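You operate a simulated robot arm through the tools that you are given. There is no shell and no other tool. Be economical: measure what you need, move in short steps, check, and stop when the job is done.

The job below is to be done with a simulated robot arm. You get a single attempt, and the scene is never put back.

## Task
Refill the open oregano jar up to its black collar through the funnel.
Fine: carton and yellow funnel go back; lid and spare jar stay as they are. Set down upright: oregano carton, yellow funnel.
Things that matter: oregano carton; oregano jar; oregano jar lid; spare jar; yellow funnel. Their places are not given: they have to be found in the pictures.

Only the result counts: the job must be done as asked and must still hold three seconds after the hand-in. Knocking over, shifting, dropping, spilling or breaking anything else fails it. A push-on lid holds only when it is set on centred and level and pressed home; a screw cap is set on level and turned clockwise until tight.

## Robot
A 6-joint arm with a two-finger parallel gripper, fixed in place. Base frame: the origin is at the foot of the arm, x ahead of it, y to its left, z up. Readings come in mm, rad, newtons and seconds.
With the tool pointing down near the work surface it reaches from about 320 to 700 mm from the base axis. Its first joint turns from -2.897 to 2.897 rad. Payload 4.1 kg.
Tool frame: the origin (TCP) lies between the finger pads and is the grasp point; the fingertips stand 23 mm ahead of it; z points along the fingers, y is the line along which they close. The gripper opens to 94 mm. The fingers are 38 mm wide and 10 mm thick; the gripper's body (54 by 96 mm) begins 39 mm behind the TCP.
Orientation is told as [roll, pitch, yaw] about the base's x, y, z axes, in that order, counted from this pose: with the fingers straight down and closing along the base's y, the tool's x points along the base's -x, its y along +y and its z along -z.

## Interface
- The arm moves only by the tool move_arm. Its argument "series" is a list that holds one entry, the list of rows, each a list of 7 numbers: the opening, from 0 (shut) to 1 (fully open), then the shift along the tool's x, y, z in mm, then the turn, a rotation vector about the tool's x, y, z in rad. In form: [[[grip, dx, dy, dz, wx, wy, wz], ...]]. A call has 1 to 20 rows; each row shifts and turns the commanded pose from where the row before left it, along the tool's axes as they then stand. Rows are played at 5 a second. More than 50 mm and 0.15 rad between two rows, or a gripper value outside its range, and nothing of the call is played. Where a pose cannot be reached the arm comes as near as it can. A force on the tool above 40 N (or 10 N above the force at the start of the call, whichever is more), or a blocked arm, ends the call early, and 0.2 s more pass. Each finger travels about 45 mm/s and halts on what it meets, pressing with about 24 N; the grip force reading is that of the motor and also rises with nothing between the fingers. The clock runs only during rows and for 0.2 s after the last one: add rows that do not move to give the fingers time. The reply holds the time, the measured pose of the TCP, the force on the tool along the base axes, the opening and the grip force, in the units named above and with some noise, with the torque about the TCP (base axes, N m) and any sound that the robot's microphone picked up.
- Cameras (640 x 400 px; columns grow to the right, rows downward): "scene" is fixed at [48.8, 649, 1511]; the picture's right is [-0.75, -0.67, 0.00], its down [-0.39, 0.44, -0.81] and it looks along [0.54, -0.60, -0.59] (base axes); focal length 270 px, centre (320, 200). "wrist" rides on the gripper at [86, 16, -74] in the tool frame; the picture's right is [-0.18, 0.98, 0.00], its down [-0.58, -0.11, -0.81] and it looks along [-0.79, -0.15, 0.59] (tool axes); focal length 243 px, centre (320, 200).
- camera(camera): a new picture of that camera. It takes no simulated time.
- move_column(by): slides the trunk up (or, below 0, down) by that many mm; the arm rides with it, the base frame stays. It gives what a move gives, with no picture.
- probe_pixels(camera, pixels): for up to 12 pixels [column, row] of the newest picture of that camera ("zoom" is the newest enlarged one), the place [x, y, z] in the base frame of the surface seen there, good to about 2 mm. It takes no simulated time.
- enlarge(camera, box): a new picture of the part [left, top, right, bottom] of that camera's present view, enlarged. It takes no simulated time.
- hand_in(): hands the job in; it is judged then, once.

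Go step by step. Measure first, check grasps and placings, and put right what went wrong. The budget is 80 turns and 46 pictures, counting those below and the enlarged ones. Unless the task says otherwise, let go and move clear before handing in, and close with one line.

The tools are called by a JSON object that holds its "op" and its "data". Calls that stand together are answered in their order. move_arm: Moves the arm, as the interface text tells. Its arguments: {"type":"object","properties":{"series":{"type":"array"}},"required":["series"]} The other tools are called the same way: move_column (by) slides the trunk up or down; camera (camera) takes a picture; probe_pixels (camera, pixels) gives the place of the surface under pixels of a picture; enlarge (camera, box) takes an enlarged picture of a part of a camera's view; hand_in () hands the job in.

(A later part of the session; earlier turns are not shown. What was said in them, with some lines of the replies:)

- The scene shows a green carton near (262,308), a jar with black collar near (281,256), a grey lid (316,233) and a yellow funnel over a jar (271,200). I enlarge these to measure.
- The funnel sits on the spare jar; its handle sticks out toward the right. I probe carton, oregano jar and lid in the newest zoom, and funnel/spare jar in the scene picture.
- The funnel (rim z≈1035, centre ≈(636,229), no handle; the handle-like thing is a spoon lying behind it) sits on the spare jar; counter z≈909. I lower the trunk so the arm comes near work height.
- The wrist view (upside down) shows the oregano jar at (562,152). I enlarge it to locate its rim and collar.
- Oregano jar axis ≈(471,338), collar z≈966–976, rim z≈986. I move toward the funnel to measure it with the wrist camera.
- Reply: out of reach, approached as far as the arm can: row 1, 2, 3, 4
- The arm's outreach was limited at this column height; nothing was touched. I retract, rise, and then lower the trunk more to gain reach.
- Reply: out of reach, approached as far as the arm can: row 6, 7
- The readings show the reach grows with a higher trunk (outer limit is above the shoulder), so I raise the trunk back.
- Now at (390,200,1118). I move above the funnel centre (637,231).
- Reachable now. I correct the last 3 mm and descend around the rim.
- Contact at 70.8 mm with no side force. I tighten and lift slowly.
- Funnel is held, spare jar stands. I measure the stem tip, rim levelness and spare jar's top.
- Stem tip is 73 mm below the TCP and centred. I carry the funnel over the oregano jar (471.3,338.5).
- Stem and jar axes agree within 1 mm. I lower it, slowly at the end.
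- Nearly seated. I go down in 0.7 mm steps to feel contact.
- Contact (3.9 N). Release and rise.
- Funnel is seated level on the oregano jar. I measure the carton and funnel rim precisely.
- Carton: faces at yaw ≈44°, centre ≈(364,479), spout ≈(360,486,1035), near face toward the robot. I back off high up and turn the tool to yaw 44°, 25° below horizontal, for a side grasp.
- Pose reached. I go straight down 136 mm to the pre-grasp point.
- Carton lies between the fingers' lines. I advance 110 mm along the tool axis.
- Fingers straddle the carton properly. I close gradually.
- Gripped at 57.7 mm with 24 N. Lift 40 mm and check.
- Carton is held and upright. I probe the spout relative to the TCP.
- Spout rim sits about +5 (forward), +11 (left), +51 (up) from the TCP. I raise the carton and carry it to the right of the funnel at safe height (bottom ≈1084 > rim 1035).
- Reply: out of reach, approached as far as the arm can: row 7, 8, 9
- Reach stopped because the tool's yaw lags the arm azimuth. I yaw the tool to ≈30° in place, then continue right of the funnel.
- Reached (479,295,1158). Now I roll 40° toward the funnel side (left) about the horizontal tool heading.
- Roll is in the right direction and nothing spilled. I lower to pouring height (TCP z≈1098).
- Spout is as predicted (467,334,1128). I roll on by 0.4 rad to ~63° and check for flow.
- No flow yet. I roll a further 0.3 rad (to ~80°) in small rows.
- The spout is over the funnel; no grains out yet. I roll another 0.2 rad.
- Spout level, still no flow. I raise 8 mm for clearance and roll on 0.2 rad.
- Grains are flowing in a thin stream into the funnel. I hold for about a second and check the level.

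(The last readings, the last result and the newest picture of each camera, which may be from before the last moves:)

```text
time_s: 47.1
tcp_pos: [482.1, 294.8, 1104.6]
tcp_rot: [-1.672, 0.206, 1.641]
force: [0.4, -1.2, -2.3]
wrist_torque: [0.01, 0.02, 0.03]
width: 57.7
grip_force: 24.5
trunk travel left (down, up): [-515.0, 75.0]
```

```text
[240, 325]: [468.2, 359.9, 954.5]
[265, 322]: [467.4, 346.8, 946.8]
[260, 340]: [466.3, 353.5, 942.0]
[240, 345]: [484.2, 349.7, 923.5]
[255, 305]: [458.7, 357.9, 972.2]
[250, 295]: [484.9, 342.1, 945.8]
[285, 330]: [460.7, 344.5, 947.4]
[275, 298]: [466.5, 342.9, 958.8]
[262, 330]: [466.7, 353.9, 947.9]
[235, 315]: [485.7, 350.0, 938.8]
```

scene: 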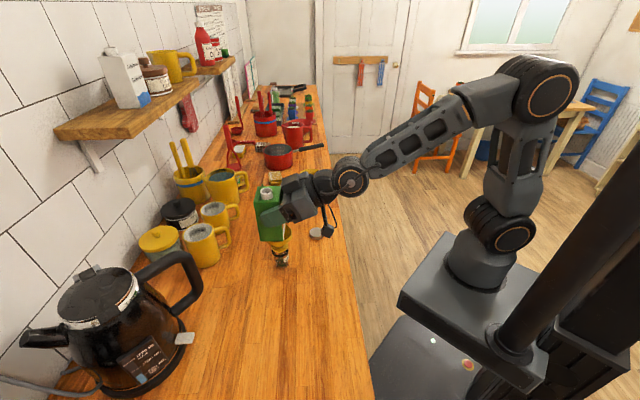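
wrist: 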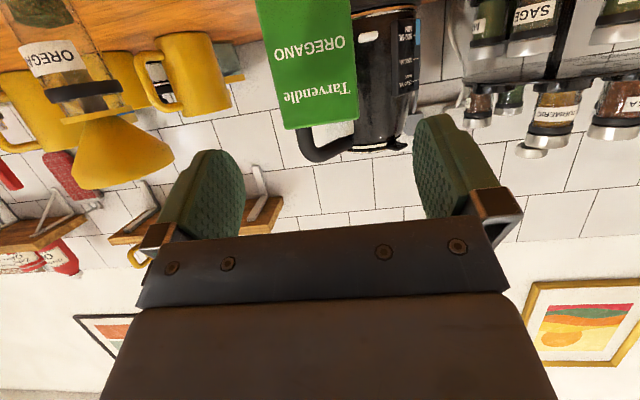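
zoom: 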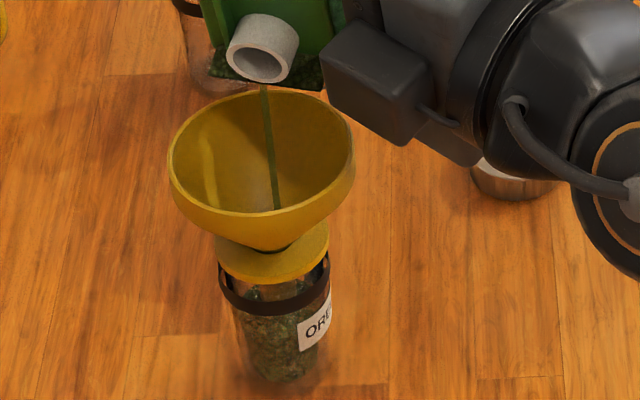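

Level is now ≈947 (collar band 966–976). I hold 3 more rows and re-measure the rate.

{"op": "move_arm", "data": {"series": [[[0.4, 0, 0, 0, 0, 0, 0], [0.4, 0, 0, 0, 0, 0, 0]]]}}

{"op": "enlarge", "data": {"camera": "scene", "box": [266, 230, 306, 280]}}

```text
time_s: 47.7
tcp_pos: [482.3, 294.2, 1105.4]
tcp_rot: [-1.67, 0.207, 1.64]
force: [0.0, 0.4, -2.2]
wrist_torque: [0.01, 0.03, 0.0]
width: 58.0
grip_force: 23.8
trunk travel left (down, up): [-515.0, 75.0]
```

```text
8.00 times, centred on (286, 255) of scene
```

zoom: 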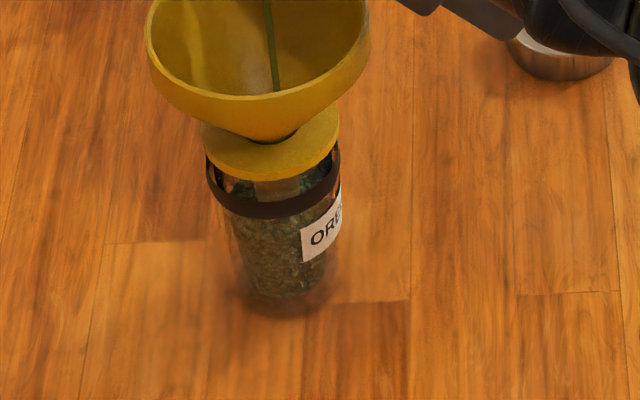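

{"op": "probe_pixels", "data": {"camera": "zoom", "pixels": [[240, 190], [245, 183], [235, 225], [255, 230], [285, 225], [255, 222], [310, 185], [295, 190], [230, 185], [232, 235], [275, 193], [230, 195]]}}

```text
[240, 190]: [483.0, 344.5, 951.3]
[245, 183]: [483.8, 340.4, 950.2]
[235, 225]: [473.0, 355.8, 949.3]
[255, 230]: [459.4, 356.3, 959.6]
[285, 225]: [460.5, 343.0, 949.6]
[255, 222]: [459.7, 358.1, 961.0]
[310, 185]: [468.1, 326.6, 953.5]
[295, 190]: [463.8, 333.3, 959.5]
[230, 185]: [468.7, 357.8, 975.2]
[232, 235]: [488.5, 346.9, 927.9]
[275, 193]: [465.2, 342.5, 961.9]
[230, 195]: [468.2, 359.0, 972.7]
```

Level ≈951, rate ≈7 mm/s. Hold 1.2 s more.

{"op": "move_arm", "data": {"series": [[[0.4, 0, 0, 0, 0, 0, 0], [0.4, 0, 0, 0, 0, 0, 0], [0.4, 0, 0, 0, 0, 0, 0], [0.4, 0, 0, 0, 0, 0, 0]]]}}

{"op": "enlarge", "data": {"camera": "scene", "box": [266, 230, 306, 280]}}

{"op": "probe_pixels", "data": {"camera": "zoom", "pixels": [[240, 190], [245, 183], [235, 225], [255, 228], [285, 225], [250, 186], [310, 185], [317, 180], [225, 180], [235, 183], [323, 175], [230, 190]]}}

```text
time_s: 48.7
tcp_pos: [482.9, 294.2, 1106.1]
tcp_rot: [-1.669, 0.206, 1.641]
force: [1.0, 0.5, -1.4]
wrist_torque: [0.01, 0.07, 0.01]
width: 57.8
grip_force: 23.9
trunk travel left (down, up): [-515.0, 75.0]
```

```text
8.00 times, centred on (286, 255) of scene
```

zoom: 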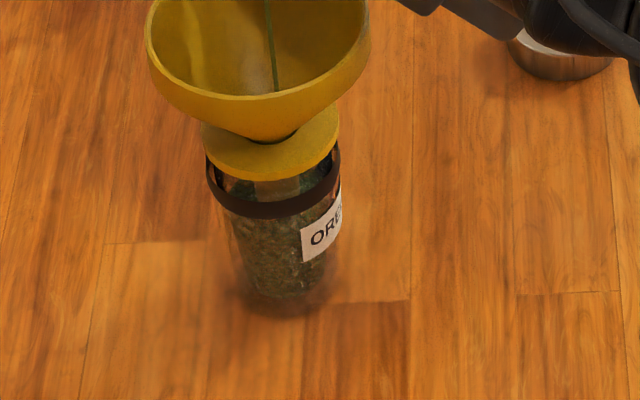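

```text
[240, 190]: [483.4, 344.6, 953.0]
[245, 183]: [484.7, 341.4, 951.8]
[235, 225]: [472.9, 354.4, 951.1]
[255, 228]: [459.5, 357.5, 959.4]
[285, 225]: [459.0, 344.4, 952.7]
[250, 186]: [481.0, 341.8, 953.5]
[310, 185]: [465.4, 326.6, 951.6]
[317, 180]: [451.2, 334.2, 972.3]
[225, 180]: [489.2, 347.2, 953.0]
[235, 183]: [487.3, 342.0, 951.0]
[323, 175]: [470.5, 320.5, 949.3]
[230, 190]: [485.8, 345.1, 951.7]
```

The flow has thinned (level ≈952.5). I tilt 0.1 rad more and hold shortly.

{"op": "move_arm", "data": {"series": [[[0.4, 0, 0, 0, 0.0423, 0, -0.0906], [0.4, 0, 0, 0, 0, 0, 0], [0.4, 0, 0, 0, 0, 0, 0]]]}}

{"op": "enlarge", "data": {"camera": "scene", "box": [266, 225, 306, 275]}}

{"op": "probe_pixels", "data": {"camera": "zoom", "pixels": [[240, 230], [245, 223], [235, 265], [285, 265], [250, 226], [310, 225], [225, 220], [235, 223], [323, 215], [230, 230], [290, 120], [275, 115]]}}

```text
time_s: 49.5
tcp_pos: [483.4, 294.8, 1106.7]
tcp_rot: [-1.715, 0.297, 1.631]
force: [0.6, -0.6, -1.4]
wrist_torque: [0.03, 0.04, 0.02]
width: 57.7
grip_force: 24.0
trunk travel left (down, up): [-515.0, 75.0]
```

```text
8.00 times, centred on (286, 250) of scene
```

zoom: 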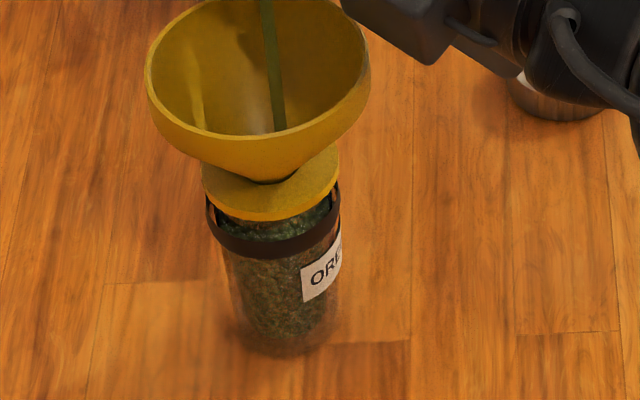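

```text
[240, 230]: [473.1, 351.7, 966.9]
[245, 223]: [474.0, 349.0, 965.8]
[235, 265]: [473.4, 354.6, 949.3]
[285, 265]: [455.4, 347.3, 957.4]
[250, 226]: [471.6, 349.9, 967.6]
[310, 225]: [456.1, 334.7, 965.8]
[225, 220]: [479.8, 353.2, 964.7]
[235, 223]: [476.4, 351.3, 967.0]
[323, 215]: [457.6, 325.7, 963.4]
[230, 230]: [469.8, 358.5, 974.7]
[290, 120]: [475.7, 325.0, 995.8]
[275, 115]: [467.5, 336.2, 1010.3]
```

Level is ≈966, at the collar's lower edge. I roll back at once.

{"op": "move_arm", "data": {"series": [[[0.4, 0, 0, 0, -0.0625, 0, 0.1341], [0.4, 0, 0, 0, -0.0625, 0, 0.1341], [0.4, 0, 0, 0, -0.0625, 0, 0.1341], [0.4, 0, 0, 0, 0, 0, 0]]]}}

{"op": "enlarge", "data": {"camera": "scene", "box": [266, 225, 306, 275]}}

{"op": "probe_pixels", "data": {"camera": "zoom", "pixels": [[240, 230], [245, 223], [228, 240], [245, 252], [250, 226], [310, 225], [225, 220], [235, 223], [323, 215], [265, 230], [290, 225], [275, 255]]}}

```text
time_s: 50.5
tcp_pos: [482.4, 295.5, 1105.6]
tcp_rot: [-1.522, -0.108, 1.649]
force: [0.7, 0.1, -2.2]
wrist_torque: [0.0, 0.03, -0.03]
width: 57.8
grip_force: 24.4
trunk travel left (down, up): [-515.0, 75.0]
```

```text
8.00 times, centred on (286, 250) of scene
```

zoom: 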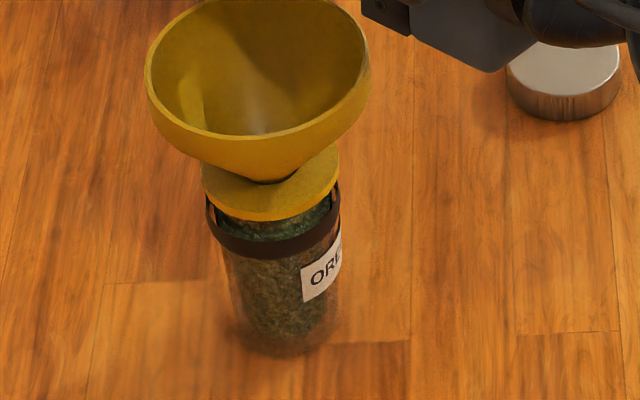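

```text
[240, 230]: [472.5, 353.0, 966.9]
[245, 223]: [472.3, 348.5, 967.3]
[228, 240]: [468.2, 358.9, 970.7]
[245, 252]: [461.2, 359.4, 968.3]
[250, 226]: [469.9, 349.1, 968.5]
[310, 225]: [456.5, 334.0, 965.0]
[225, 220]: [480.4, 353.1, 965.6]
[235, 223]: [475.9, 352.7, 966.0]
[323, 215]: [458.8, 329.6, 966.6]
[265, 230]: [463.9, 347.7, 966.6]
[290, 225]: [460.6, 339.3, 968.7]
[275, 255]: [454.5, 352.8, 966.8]
```

Flow stopped; level ≈967. I check the collar band edges.

{"op": "probe_pixels", "data": {"camera": "zoom", "pixels": [[262, 242], [262, 246], [262, 250], [262, 254], [262, 257], [295, 240], [295, 246], [295, 250], [300, 253], [325, 220], [325, 232], [262, 238]]}}

```text
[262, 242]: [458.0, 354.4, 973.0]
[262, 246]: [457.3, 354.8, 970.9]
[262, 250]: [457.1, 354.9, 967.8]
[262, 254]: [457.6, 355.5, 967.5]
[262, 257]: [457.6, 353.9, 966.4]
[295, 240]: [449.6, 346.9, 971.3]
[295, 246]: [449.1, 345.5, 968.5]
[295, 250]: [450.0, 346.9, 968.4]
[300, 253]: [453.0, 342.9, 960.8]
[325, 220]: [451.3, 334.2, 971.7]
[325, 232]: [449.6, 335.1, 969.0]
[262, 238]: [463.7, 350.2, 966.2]
```

Collar band ≈966–974 and level ≈967, which may sink slightly when the stem comes out. I give one short extra dribble (to ~104.5°, straight back).

{"op": "move_arm", "data": {"series": [[[0.4, 0, 0, 0, 0.0537, 0, -0.1151], [0.4, 0, 0, 0, 0.0537, 0, -0.1151], [0.4, 0, 0, 0, 0.0537, 0, -0.1151], [0.4, 0, 0, 0, -0.0613, 0, 0.1314], [0.4, 0, 0, 0, -0.0613, 0, 0.1314], [0.4, 0, 0, 0, -0.0613, 0, 0.1314], [0.4, 0, 0, 0, 0, 0, 0]]]}}

{"op": "enlarge", "data": {"camera": "scene", "box": [266, 225, 306, 275]}}

{"op": "probe_pixels", "data": {"camera": "zoom", "pixels": [[240, 230], [245, 223], [245, 228], [255, 228], [250, 226], [310, 225], [225, 220], [235, 223], [323, 215], [265, 230], [290, 225], [300, 222]]}}

```text
time_s: 52.1
tcp_pos: [481.5, 295.2, 1105.6]
tcp_rot: [-1.499, -0.155, 1.646]
force: [-0.5, 0.1, -2.0]
wrist_torque: [0.03, -0.01, -0.01]
width: 57.6
grip_force: 24.0
trunk travel left (down, up): [-515.0, 75.0]
```

```text
8.00 times, centred on (286, 250) of scene
```

zoom: 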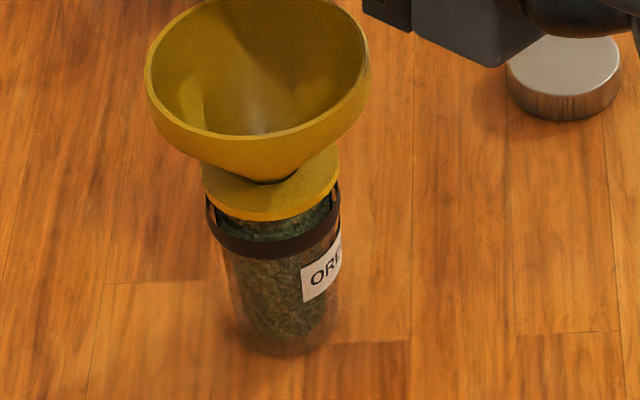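

```text
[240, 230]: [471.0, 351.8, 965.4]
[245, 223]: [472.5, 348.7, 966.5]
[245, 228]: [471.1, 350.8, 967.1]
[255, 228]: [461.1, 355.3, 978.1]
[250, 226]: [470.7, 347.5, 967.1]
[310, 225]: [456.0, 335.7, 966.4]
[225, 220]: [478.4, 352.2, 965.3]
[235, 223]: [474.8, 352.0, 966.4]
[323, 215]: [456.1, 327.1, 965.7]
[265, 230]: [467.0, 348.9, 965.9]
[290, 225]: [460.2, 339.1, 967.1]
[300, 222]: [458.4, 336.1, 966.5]
```

No extra flow at 104.5° (level ≈966.5). I repeat the dribble up to ~107.5°.

{"op": "move_arm", "data": {"series": [[[0.4, 0, 0, 0, 0.0502, 0, -0.1076], [0.4, 0, 0, 0, 0.0502, 0, -0.1076], [0.4, 0, 0, 0, 0.0502, 0, -0.1076], [0.4, 0, 0, 0, 0.0502, 0, -0.1076], [0.4, 0, 0, 0, -0.0613, 0, 0.1314], [0.4, 0, 0, 0, -0.0613, 0, 0.1314], [0.4, 0, 0, 0, -0.0613, 0, 0.1314], [0.4, 0, 0, 0, 0, 0, 0]]]}}

{"op": "enlarge", "data": {"camera": "scene", "box": [266, 225, 306, 275]}}

{"op": "probe_pixels", "data": {"camera": "zoom", "pixels": [[240, 230], [245, 223], [245, 228], [255, 225], [250, 226], [310, 225], [225, 220], [235, 223], [323, 215], [265, 230], [290, 225], [300, 222]]}}

```text
time_s: 53.9
tcp_pos: [481.0, 295.0, 1106.6]
tcp_rot: [-1.518, -0.12, 1.648]
force: [-0.1, 0.0, -1.3]
wrist_torque: [-0.01, 0.03, 0.01]
width: 58.0
grip_force: 24.0
trunk travel left (down, up): [-515.0, 75.0]
```

```text
8.00 times, centred on (286, 250) of scene
```

zoom: 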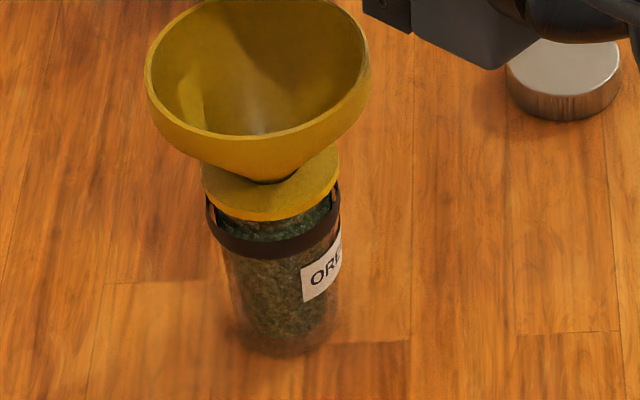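

```text
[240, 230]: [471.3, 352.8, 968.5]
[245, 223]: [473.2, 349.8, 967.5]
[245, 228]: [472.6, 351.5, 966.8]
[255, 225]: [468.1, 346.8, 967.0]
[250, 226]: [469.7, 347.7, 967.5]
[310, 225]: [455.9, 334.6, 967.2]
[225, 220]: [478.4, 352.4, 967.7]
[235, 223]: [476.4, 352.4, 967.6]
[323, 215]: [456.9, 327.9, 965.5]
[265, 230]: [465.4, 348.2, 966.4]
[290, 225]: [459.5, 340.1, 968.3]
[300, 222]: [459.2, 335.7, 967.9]
```

Level ≈967.4. One more slightly stronger dribble to bring it toward mid-collar.

{"op": "move_arm", "data": {"series": [[[0.4, 0, 0, 0, 0.0496, 0, -0.1065], [0.4, 0, 0, 0, 0.0496, 0, -0.1065], [0.4, 0, 0, 0, 0.0496, 0, -0.1065], [0.4, 0, 0, 0, 0.0496, 0, -0.1065], [0.4, 0, 0, 0, -0.0613, 0, 0.1314], [0.4, 0, 0, 0, -0.0613, 0, 0.1314], [0.4, 0, 0, 0, -0.0613, 0, 0.1314], [0.4, 0, 0, 0, 0, 0, 0]]]}}

{"op": "enlarge", "data": {"camera": "scene", "box": [266, 225, 306, 275]}}

{"op": "probe_pixels", "data": {"camera": "zoom", "pixels": [[240, 230], [245, 223], [245, 228], [255, 225], [250, 226], [310, 225], [225, 220], [235, 223], [323, 215], [265, 230], [290, 225], [300, 222]]}}

```text
time_s: 55.7
tcp_pos: [481.9, 294.9, 1105.4]
tcp_rot: [-1.534, -0.088, 1.65]
force: [-0.4, 0.1, -1.3]
wrist_torque: [0.04, 0.02, 0.01]
width: 58.1
grip_force: 23.7
trunk travel left (down, up): [-515.0, 75.0]
```

```text
8.00 times, centred on (286, 250) of scene
```

zoom: 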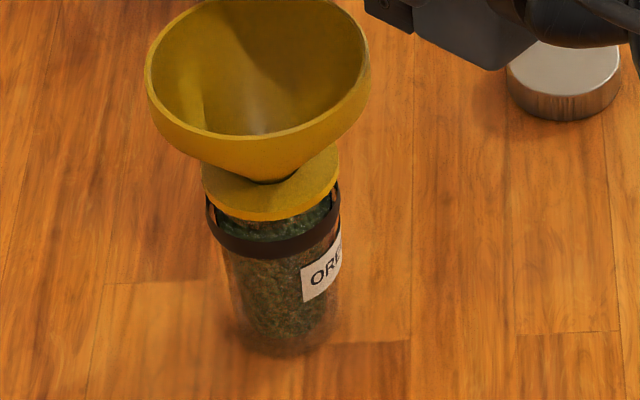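

```text
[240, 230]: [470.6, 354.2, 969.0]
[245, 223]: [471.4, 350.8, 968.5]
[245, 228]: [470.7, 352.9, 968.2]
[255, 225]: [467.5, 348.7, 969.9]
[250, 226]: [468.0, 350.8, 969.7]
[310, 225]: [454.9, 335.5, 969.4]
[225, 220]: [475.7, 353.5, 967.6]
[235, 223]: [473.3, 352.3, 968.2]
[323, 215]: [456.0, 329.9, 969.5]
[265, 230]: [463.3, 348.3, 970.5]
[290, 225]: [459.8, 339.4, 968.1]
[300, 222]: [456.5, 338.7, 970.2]
```

Level ≈969, mid-collar, funnel empty. I roll the carton back, rise, and roll upright.

{"op": "move_arm", "data": {"series": [[[0.4, 0, 0, 0, -0.0546, 0, 0.1171], [0.4, 0, 0, 0, -0.0546, 0, 0.1171], [0.4, 0, 0, 0, -0.0546, 0, 0.1171], [0.4, 0, 0, 0, -0.0546, 0, 0.1171], [0.4, 0, 0, 0, -0.0546, 0, 0.1171], [0.4, 0, 0, 0, -0.0546, 0, 0.1171], [0.4, -13.9, -12.9, -6.5, 0, 0, 0], [0.4, -13.9, -12.9, -6.5, 0, 0, 0], [0.4, -13.9, -12.9, -6.5, 0, 0, 0], [0.4, 0, 0, 0, -0.0592, 0, 0.1269], [0.4, 0, 0, 0, -0.0592, 0, 0.1269], [0.4, 0, 0, 0, -0.0592, 0, 0.1269], [0.4, 0, 0, 0, -0.0592, 0, 0.1269], [0.4, 0, 0, 0, -0.0592, 0, 0.1269], [0.4, 0, 0, 0, 0, 0, 0]]]}}

```text
time_s: 58.9
tcp_pos: [481.3, 294.0, 1166.5]
tcp_rot: [-0.002, -1.137, 0.52]
force: [0.0, 0.2, -1.1]
wrist_torque: [0.0, 0.01, 0.0]
width: 58.0
grip_force: 24.0
trunk travel left (down, up): [-515.0, 75.0]
```

Upright again. I carry it back left and restore the yaw.

{"op": "move_arm", "data": {"series": [[[0.4, 0.6, 24, -1.3, 0, 0, 0], [0.4, 0.6, 24, -1.4, 0, 0, 0], [0.4, 0.6, 24, -1.4, 0, 0, 0], [0.4, 0.7, 24, -1.3, 0, 0, 0], [0.4, 0, 0, 0, -0.112, 0, -0.0523], [0.4, 0, 0, 0, -0.112, 0, -0.0523], [0.4, -2.4, 30, 5.2, 0, 0, 0], [0.4, -2.4, 30, 5.2, 0, 0, 0], [0.4, -2.4, 30, 5.2, 0, 0, 0], [0.4, -2.4, 30, 5.2, 0, 0, 0], [0.4, 0, 0, 0, 0, 0, 0]]]}}

```text
time_s: 61.3
tcp_pos: [362.4, 478.1, 1162.4]
tcp_rot: [-0.005, -1.136, 0.768]
force: [0.6, 0.0, -1.3]
wrist_torque: [0.02, 0.01, 0.0]
width: 57.7
grip_force: 23.2
trunk travel left (down, up): [-515.0, 75.0]
```

{"op": "move_arm", "data": {"series": [[[0.4, 39, -1.3, 17.4, 0, 0, 0], [0.4, 39, 0, 18.2, 0, 0, 0], [0.4, 39, 0, 18.2, 0, 0, 0], [0.4, 36, 0, 16.8, 0, 0, 0], [0.4, 0, 0, 0, 0, 0, 0]]]}}

{"op": "enlarge", "data": {"camera": "scene", "box": [215, 230, 345, 345]}}

{"op": "probe_pixels", "data": {"camera": "zoom", "pixels": [[210, 370], [290, 370], [215, 320], [225, 325], [208, 300], [230, 315]]}}

```text
time_s: 62.5
tcp_pos: [365.8, 478.2, 994.4]
tcp_rot: [-0.004, -1.136, 0.767]
force: [-0.1, -0.9, -2.1]
wrist_torque: [0.02, 0.0, 0.01]
width: 57.5
grip_force: 23.7
trunk travel left (down, up): [-515.0, 75.0]
```

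```text
3.48 times, centred on (280, 288) of scene
```

zoom: 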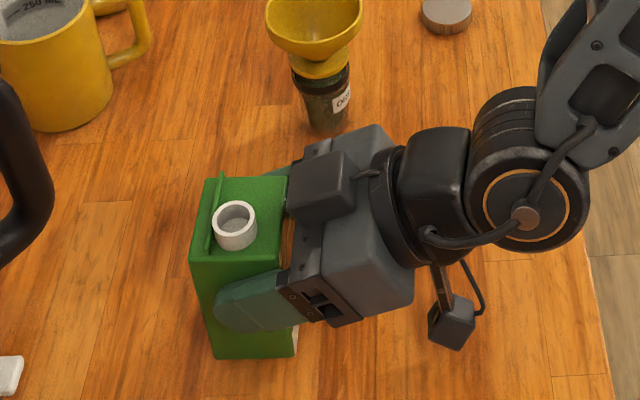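

```text
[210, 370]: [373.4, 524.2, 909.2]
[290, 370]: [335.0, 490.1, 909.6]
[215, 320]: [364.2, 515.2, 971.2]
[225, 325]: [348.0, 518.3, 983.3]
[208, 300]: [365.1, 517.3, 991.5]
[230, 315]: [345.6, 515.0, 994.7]
```

About 9 mm above the counter. I correct 3 mm and lower 8 mm, then creep.

{"op": "move_arm", "data": {"series": [[[0.4, 4.4, 0.8, 0.2, 0, 0, 0], [0.4, 4.3, 0, 0.1, 0, 0, 0], [0.4, 0, 0, 0, 0, 0, 0]]]}}

{"op": "move_arm", "data": {"series": [[[0.4, 0.6, 0, 0.3, 0, 0, 0], [0.4, 0.6, 0, 0.3, 0, 0, 0], [0.4, 0, 0, 0, 0, 0, 0]]]}}

```text
time_s: 63.3
tcp_pos: [361.9, 475.3, 988.3]
tcp_rot: [-0.003, -1.135, 0.768]
force: [-0.1, 0.7, -2.4]
wrist_torque: [-0.02, 0.0, 0.01]
width: 57.9
grip_force: 24.3
trunk travel left (down, up): [-515.0, 75.0]
```

```text
time_s: 64.1
tcp_pos: [361.0, 474.2, 988.3]
tcp_rot: [-0.004, -1.138, 0.768]
force: [0.3, 0.0, -1.9]
wrist_torque: [-0.02, 0.03, 0.0]
width: 57.7
grip_force: 24.1
trunk travel left (down, up): [-515.0, 75.0]
```

Not touching yet (force −1.9 N). I creep further down.

{"op": "move_arm", "data": {"series": [[[0.4, 0.9, 0, 0.4, 0, 0, 0], [0.4, 0.9, 0, 0.4, 0, 0, 0], [0.4, 0, 0, 0, 0, 0, 0]]]}}

{"op": "move_arm", "data": {"series": [[[0.4, 0.5, 0, 0.6, 0, 0, 0], [0.4, 0.7, 0, 0.5, 0, 0, 0], [0.4, 0, 0, 0, 0, 0, 0]]]}}

```text
time_s: 64.9
tcp_pos: [360.5, 475.8, 986.7]
tcp_rot: [-0.003, -1.136, 0.768]
force: [-0.4, -0.5, -1.6]
wrist_torque: [0.01, 0.0, -0.03]
width: 57.9
grip_force: 24.0
trunk travel left (down, up): [-515.0, 75.0]
```

```text
time_s: 65.7
tcp_pos: [361.5, 475.7, 983.5]
tcp_rot: [-0.004, -1.136, 0.768]
force: [-0.6, -0.3, -1.7]
wrist_torque: [-0.04, 0.03, -0.02]
width: 57.9
grip_force: 24.0
trunk travel left (down, up): [-515.0, 75.0]
```

{"op": "move_arm", "data": {"series": [[[0.4, 0.7, 0, 0.4, 0, 0, 0], [0.4, 0.7, 0, 0.4, 0, 0, 0], [0.4, 0, 0, 0, 0, 0, 0]]]}}

```text
time_s: 66.5
tcp_pos: [361.1, 475.3, 984.3]
tcp_rot: [-0.004, -1.139, 0.765]
force: [0.3, 1.4, 2.9]
wrist_torque: [0.15, 0.09, -0.07]
width: 57.7
grip_force: 24.3
trunk travel left (down, up): [-515.0, 75.0]
```

Contact felt. I open and withdraw straight back.

{"op": "move_arm", "data": {"series": [[[0.6, 0, 0, 0, 0, 0, 0], [0.65, 0, 0, 0, 0, 0, 0], [0.75, 0, 0, 0, 0, 0, 0], [1, 0, 0, 0, 0, 0, 0], [1, 0, 0, 0, 0, 0, 0], [1, 0, 0, 0, 0, 0, 0], [1, 0, 0, -30, 0, 0, 0], [1, 0, 0, -40, 0, 0, 0], [1, 0, 0, -40, 0, 0, 0], [1, 0, 0, 0, 0, 0, 0]]]}}

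{"op": "enlarge", "data": {"camera": "scene", "box": [215, 210, 345, 345]}}

{"op": "probe_pixels", "data": {"camera": "zoom", "pixels": [[265, 240], [250, 300], [190, 305], [300, 25], [262, 60], [337, 60], [310, 90], [250, 330], [205, 380]]}}

```text
time_s: 68.7
tcp_pos: [289.6, 402.6, 1029.1]
tcp_rot: [-0.002, -1.136, 0.769]
force: [-0.8, 0.6, 0.0]
wrist_torque: [-0.01, -0.03, 0.03]
width: 93.8
grip_force: 0.1
trunk travel left (down, up): [-515.0, 75.0]
```

```text
2.96 times, centred on (280, 278) of scene
```

zoom: 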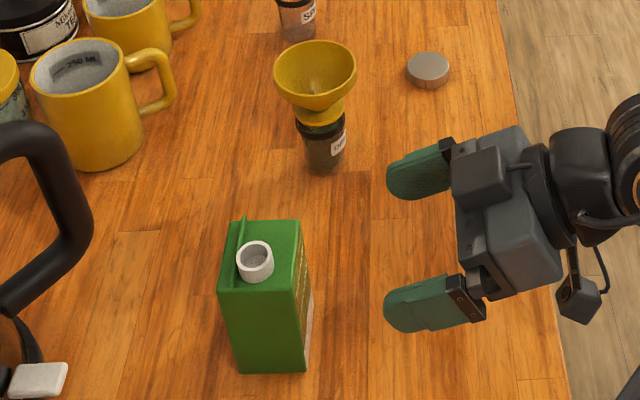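

```text
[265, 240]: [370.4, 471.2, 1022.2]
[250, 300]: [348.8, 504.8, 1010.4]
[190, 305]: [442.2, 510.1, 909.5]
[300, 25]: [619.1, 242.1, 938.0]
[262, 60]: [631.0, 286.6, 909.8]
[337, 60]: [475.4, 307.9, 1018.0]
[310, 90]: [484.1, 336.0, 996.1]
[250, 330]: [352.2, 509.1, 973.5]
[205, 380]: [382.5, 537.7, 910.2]
```

Carton stands upright back in place (within ~4 mm). Now I rise and turn the tool back to pointing down.

{"op": "move_arm", "data": {"series": [[[1, -30.8, 0, -14.4, 0, 0, 0], [1, -30.8, 0, -14.4, 0, 0, 0], [1, -30.8, 0, -14.4, 0, 0, 0], [1, -30.8, 0, -14.4, 0, 0, 0], [1, 0, 0, 0, 0, 0.1421, 0], [1, 0, 0, 0, 0, 0.1421, 0], [1, 0, 0, 0, 0, 0.1421, 0], [1, 0, 0, 0, 0, 0.1421, 0], [1, 0, 0, 0, 0, 0.1421, 0], [1, 0, 0, 0, 0, 0.1421, 0], [1, 0, 0, 0, 0, 0.1421, 0], [1, 0, 0, 0, 0, 0.1421, 0], [1, 0, 0, 0, 0, 0, 0.128], [1, 0, 0, 0, 0, 0, 0.128], [1, 0, 0, 0, 0, 0, 0.128], [1, 0, 0, 0, 0, 0, 0.128], [1, 0, 0, 0, 0, 0, 0.128], [1, 0, 0, 0, 0, 0, 0.128], [1, 0, 0, 0, 0, 0, 0]]]}}

```text
time_s: 72.7
tcp_pos: [288.6, 406.2, 1164.7]
tcp_rot: [-0.001, 0.0, -0.004]
force: [0.0, 0.2, 0.3]
wrist_torque: [0.0, -0.01, 0.03]
width: 94.1
grip_force: 0.0
trunk travel left (down, up): [-515.0, 75.0]
```

{"op": "move_arm", "data": {"series": [[[1, -45.5, -17.1, 0, 0, 0, 0], [1, -45.5, -17.1, 0, 0, 0, 0], [1, -45.5, -17.1, 0, 0, 0, 0], [1, -45.5, -17.1, 0, 0, 0, 0], [1, 0, 0, 40, 0, 0, 0], [1, 0, 0, 40, 0, 0, 0], [1, 0, 0, 0, 0, 0, 0]]]}}

```text
time_s: 74.3
tcp_pos: [469.0, 339.0, 1082.2]
tcp_rot: [-0.001, -0.003, -0.002]
force: [-0.1, -1.1, -0.9]
wrist_torque: [0.02, 0.0, 0.03]
width: 93.9
grip_force: 0.1
trunk travel left (down, up): [-515.0, 75.0]
```

Over the funnel. I shift 1 mm, descend to 1027.5 and close gently.

{"op": "move_arm", "data": {"series": [[[1, -1, -0.8, 20, 0, 0, 0], [1, 0, 0, 20, 0, 0, 0], [1, 0, 0, 14.5, 0, 0, 0], [1, 0, 0, 0, 0, 0, 0], [0.9, 0, 0, 0, 0, 0, 0], [0.82, 0, 0, 0, 0, 0, 0], [0.79, 0, 0, 0, 0, 0, 0], [0.77, 0, 0, 0, 0, 0, 0], [0.75, 0, 0, 0, 0, 0, 0], [0.73, 0, 0, 0, 0, 0, 0], [0.68, 0, 0, 0, 0, 0, 0], [0.68, 0, 0, 0, 0, 0, 0]]]}}

```text
time_s: 76.9
tcp_pos: [470.5, 338.3, 1028.9]
tcp_rot: [-0.002, -0.001, -0.004]
force: [0.1, -1.0, -0.4]
wrist_torque: [-0.01, 0.02, -0.01]
width: 70.2
grip_force: 24.4
trunk travel left (down, up): [-515.0, 75.0]
```

Gripped at 70.2 mm. I lift straight up slowly and pause for any grains to fall in.

{"op": "move_arm", "data": {"series": [[[0.68, 0, 0, -5, 0, 0, 0], [0.68, 0, 0, -5, 0, 0, 0], [0.68, 0, 0, -10, 0, 0, 0], [0.68, 0, 0, -10, 0, 0, 0], [0.68, 0, 0, -10, 0, 0, 0], [0.68, 0, 0, -20, 0, 0, 0], [0.68, 0, 0, 0, 0, 0, 0], [0.68, 0, 0, 0, 0, 0, 0], [0.68, 0, 0, 0, 0, 0, 0]]]}}

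{"op": "enlarge", "data": {"camera": "scene", "box": [252, 210, 322, 270]}}

{"op": "probe_pixels", "data": {"camera": "zoom", "pixels": [[265, 245], [275, 245], [285, 245], [275, 255], [295, 245], [275, 238], [278, 275], [278, 280], [265, 200], [272, 195], [230, 175], [262, 180]]}}

```text
time_s: 78.9
tcp_pos: [471.3, 335.8, 1090.0]
tcp_rot: [-0.002, -0.002, -0.003]
force: [0.5, -0.2, -0.9]
wrist_torque: [0.01, 0.0, -0.01]
width: 70.5
grip_force: 24.0
trunk travel left (down, up): [-515.0, 75.0]
```

```text
6.67 times, centred on (287, 240) of scene
```

zoom: 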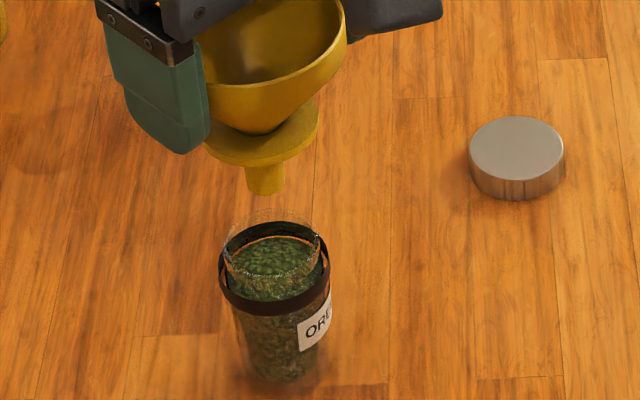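

```text
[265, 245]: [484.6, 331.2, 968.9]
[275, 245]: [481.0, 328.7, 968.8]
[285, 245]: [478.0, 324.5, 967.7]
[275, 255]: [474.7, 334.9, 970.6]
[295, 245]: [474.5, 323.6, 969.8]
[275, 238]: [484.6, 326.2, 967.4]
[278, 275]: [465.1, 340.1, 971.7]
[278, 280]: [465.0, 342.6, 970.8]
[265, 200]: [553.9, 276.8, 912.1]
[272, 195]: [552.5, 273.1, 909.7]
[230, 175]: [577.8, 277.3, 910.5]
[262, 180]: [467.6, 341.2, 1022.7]
```

Fill is at ≈969.5, mid-collar, nothing spilled. I carry the funnel back over the spare jar.

{"op": "move_arm", "data": {"series": [[[0.68, 0, 0, -15, 0, 0, 0], [0.68, -33, -21, 0, 0, 0, 0], [0.68, -33, -21, 0, 0, 0, 0], [0.68, -33, -21, 0, 0, 0, 0], [0.68, -33, -21, 0, 0, 0, 0], [0.68, -34, -21.5, 0, 0, 0, 0], [0.68, 0, 0, 20, 0, 0, 0], [0.68, 0, 0, 0, 0, 0, 0]]]}}

{"op": "enlarge", "data": {"camera": "scene", "box": [235, 170, 315, 230]}}

{"op": "probe_pixels", "data": {"camera": "zoom", "pixels": [[283, 165], [275, 170], [290, 170], [300, 175], [283, 175], [265, 280], [300, 292], [335, 275], [250, 262], [305, 235], [320, 240], [283, 180]]}}

```text
time_s: 80.7
tcp_pos: [637.6, 228.7, 1086.3]
tcp_rot: [-0.001, -0.001, -0.003]
force: [-0.5, 0.7, -0.4]
wrist_torque: [0.03, -0.01, 0.0]
width: 70.1
grip_force: 23.9
trunk travel left (down, up): [-515.0, 75.0]
```

```text
6.67 times, centred on (275, 200) of scene
```

zoom: 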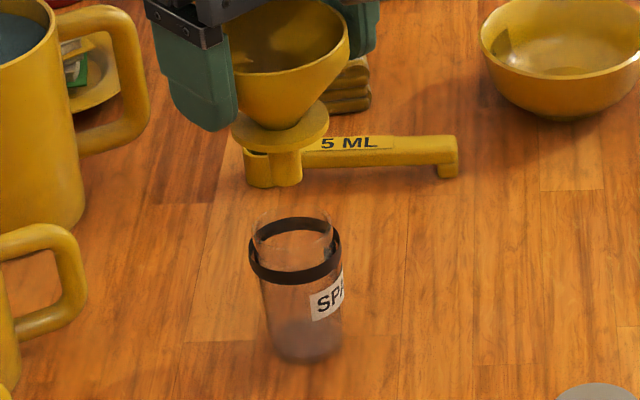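

```text
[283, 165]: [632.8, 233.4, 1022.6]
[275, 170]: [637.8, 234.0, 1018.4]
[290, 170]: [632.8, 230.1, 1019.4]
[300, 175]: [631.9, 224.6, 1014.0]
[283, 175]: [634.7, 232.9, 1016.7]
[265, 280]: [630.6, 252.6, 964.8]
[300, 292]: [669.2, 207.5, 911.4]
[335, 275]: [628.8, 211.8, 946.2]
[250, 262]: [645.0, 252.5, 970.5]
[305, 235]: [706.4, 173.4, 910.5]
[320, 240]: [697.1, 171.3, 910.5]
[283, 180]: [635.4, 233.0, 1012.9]
```

Stem is ≈2.5 mm low in y relative to the jar axis (637,231.5). I correct and lower to just above seating.

{"op": "move_arm", "data": {"series": [[[0.68, 0, 2.3, 0, 0, 0, 0], [0.68, 0, 0, 20, 0, 0, 0], [0.68, 0, 0, 20, 0, 0, 0], [0.68, 0, 0, 10, 0, 0, 0], [0.68, 0, 0, 4, 0, 0, 0], [0.68, 0, 0, 0, 0, 0, 0]]]}}

{"op": "move_arm", "data": {"series": [[[0.68, 0, 0, 1, 0, 0, 0], [0.68, 0, 0, 0.8, 0, 0, 0], [0.68, 0, 0, 0, 0, 0, 0]]]}}

```text
time_s: 82.1
tcp_pos: [637.8, 233.8, 1031.7]
tcp_rot: [-0.003, -0.001, -0.004]
force: [0.1, -1.4, -0.8]
wrist_torque: [-0.01, -0.03, -0.01]
width: 70.4
grip_force: 23.9
trunk travel left (down, up): [-515.0, 75.0]
```

```text
time_s: 82.9
tcp_pos: [637.3, 233.3, 1030.4]
tcp_rot: [-0.001, -0.001, -0.001]
force: [0.5, -0.1, -0.8]
wrist_torque: [-0.03, 0.01, 0.01]
width: 70.0
grip_force: 24.2
trunk travel left (down, up): [-515.0, 75.0]
```

{"op": "move_arm", "data": {"series": [[[0.68, 0, -0.7, 0.8, 0, 0, 0], [0.68, 0, 0, 0.8, 0, 0, 0], [0.68, 0, 0, 0, 0, 0, 0]]]}}

{"op": "move_arm", "data": {"series": [[[0.68, 0, 0, 0.7, 0, 0, 0], [0.68, 0, 0, 0, 0, 0, 0]]]}}

```text
time_s: 83.7
tcp_pos: [638.1, 231.5, 1029.1]
tcp_rot: [-0.001, -0.004, -0.003]
force: [1.1, 2.1, 8.4]
wrist_torque: [0.17, -0.07, -0.03]
width: 70.2
grip_force: 23.8
trunk travel left (down, up): [-515.0, 75.0]
```

```text
time_s: 84.3
tcp_pos: [636.3, 231.0, 1029.8]
tcp_rot: [0.001, -0.004, -0.004]
force: [3.5, 2.5, 12.6]
wrist_torque: [0.17, -0.22, 0.02]
width: 70.1
grip_force: 23.4
trunk travel left (down, up): [-515.0, 75.0]
```

Seated (12.6 N). I ease up 1 mm, release and rise.

{"op": "move_arm", "data": {"series": [[[0.68, 0, 0, -0.9, 0, 0, 0], [0.74, 0, 0, 0, 0, 0, 0], [0.77, 0, 0, 0, 0, 0, 0], [0.82, 0, 0, 0, 0, 0, 0], [0.9, 0, 0, 0, 0, 0, 0], [1, 0, 0, 0, 0, 0, 0], [1, 0, 0, 0, 0, 0, 0], [1, 0, 0, -20, 0, 0, 0], [1, 0, 0, -40, 0, 0, 0], [1, 20, 0, -40, 0, 0, 0], [1, 40, 0, 0, 0, 0, 0], [1, 40, 0, 0, 0, 0, 0], [1, 40, 0, 0, 0, 0, 0], [1, 0, 0, 0, 0, 0, 0]]]}}

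{"op": "enlarge", "data": {"camera": "scene", "box": [215, 170, 345, 260]}}

{"op": "camera", "data": {"camera": "scene"}}

```text
time_s: 87.3
tcp_pos: [495.4, 233.6, 1131.8]
tcp_rot: [-0.002, -0.002, -0.003]
force: [0.1, -0.3, -0.3]
wrist_torque: [0.01, -0.03, 0.0]
width: 93.8
grip_force: 0.1
trunk travel left (down, up): [-515.0, 75.0]
```

```text
4.44 times, centred on (280, 215) of scene
```

zoom: 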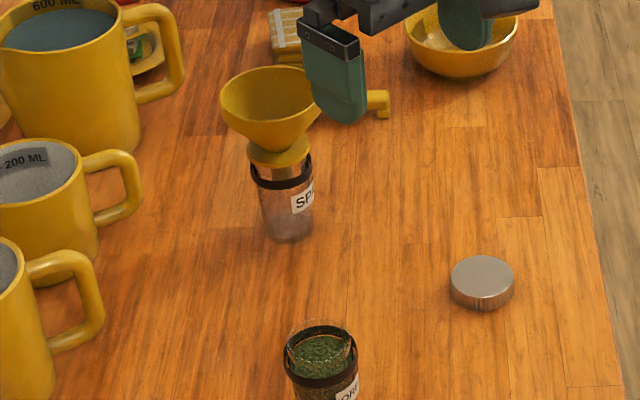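

```text
4 pictures are left
```

scene: 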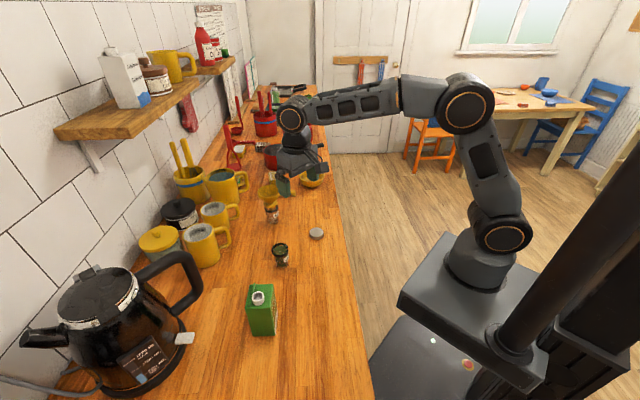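

The final pictures show the oregano jar filled to its collar. The funnel sits level on the spare jar, the carton stands upright in its place, the lid is untouched and the gripper is clear, so I hand in.

{"op": "hand_in", "data": {}}

```text
The job is handed in.
```

The oregano jar is filled to about mid-collar. The carton is back upright within about 4 mm of where it stood, the yellow funnel is level on the spare jar again, the lid was not touched, and I saw no spill.
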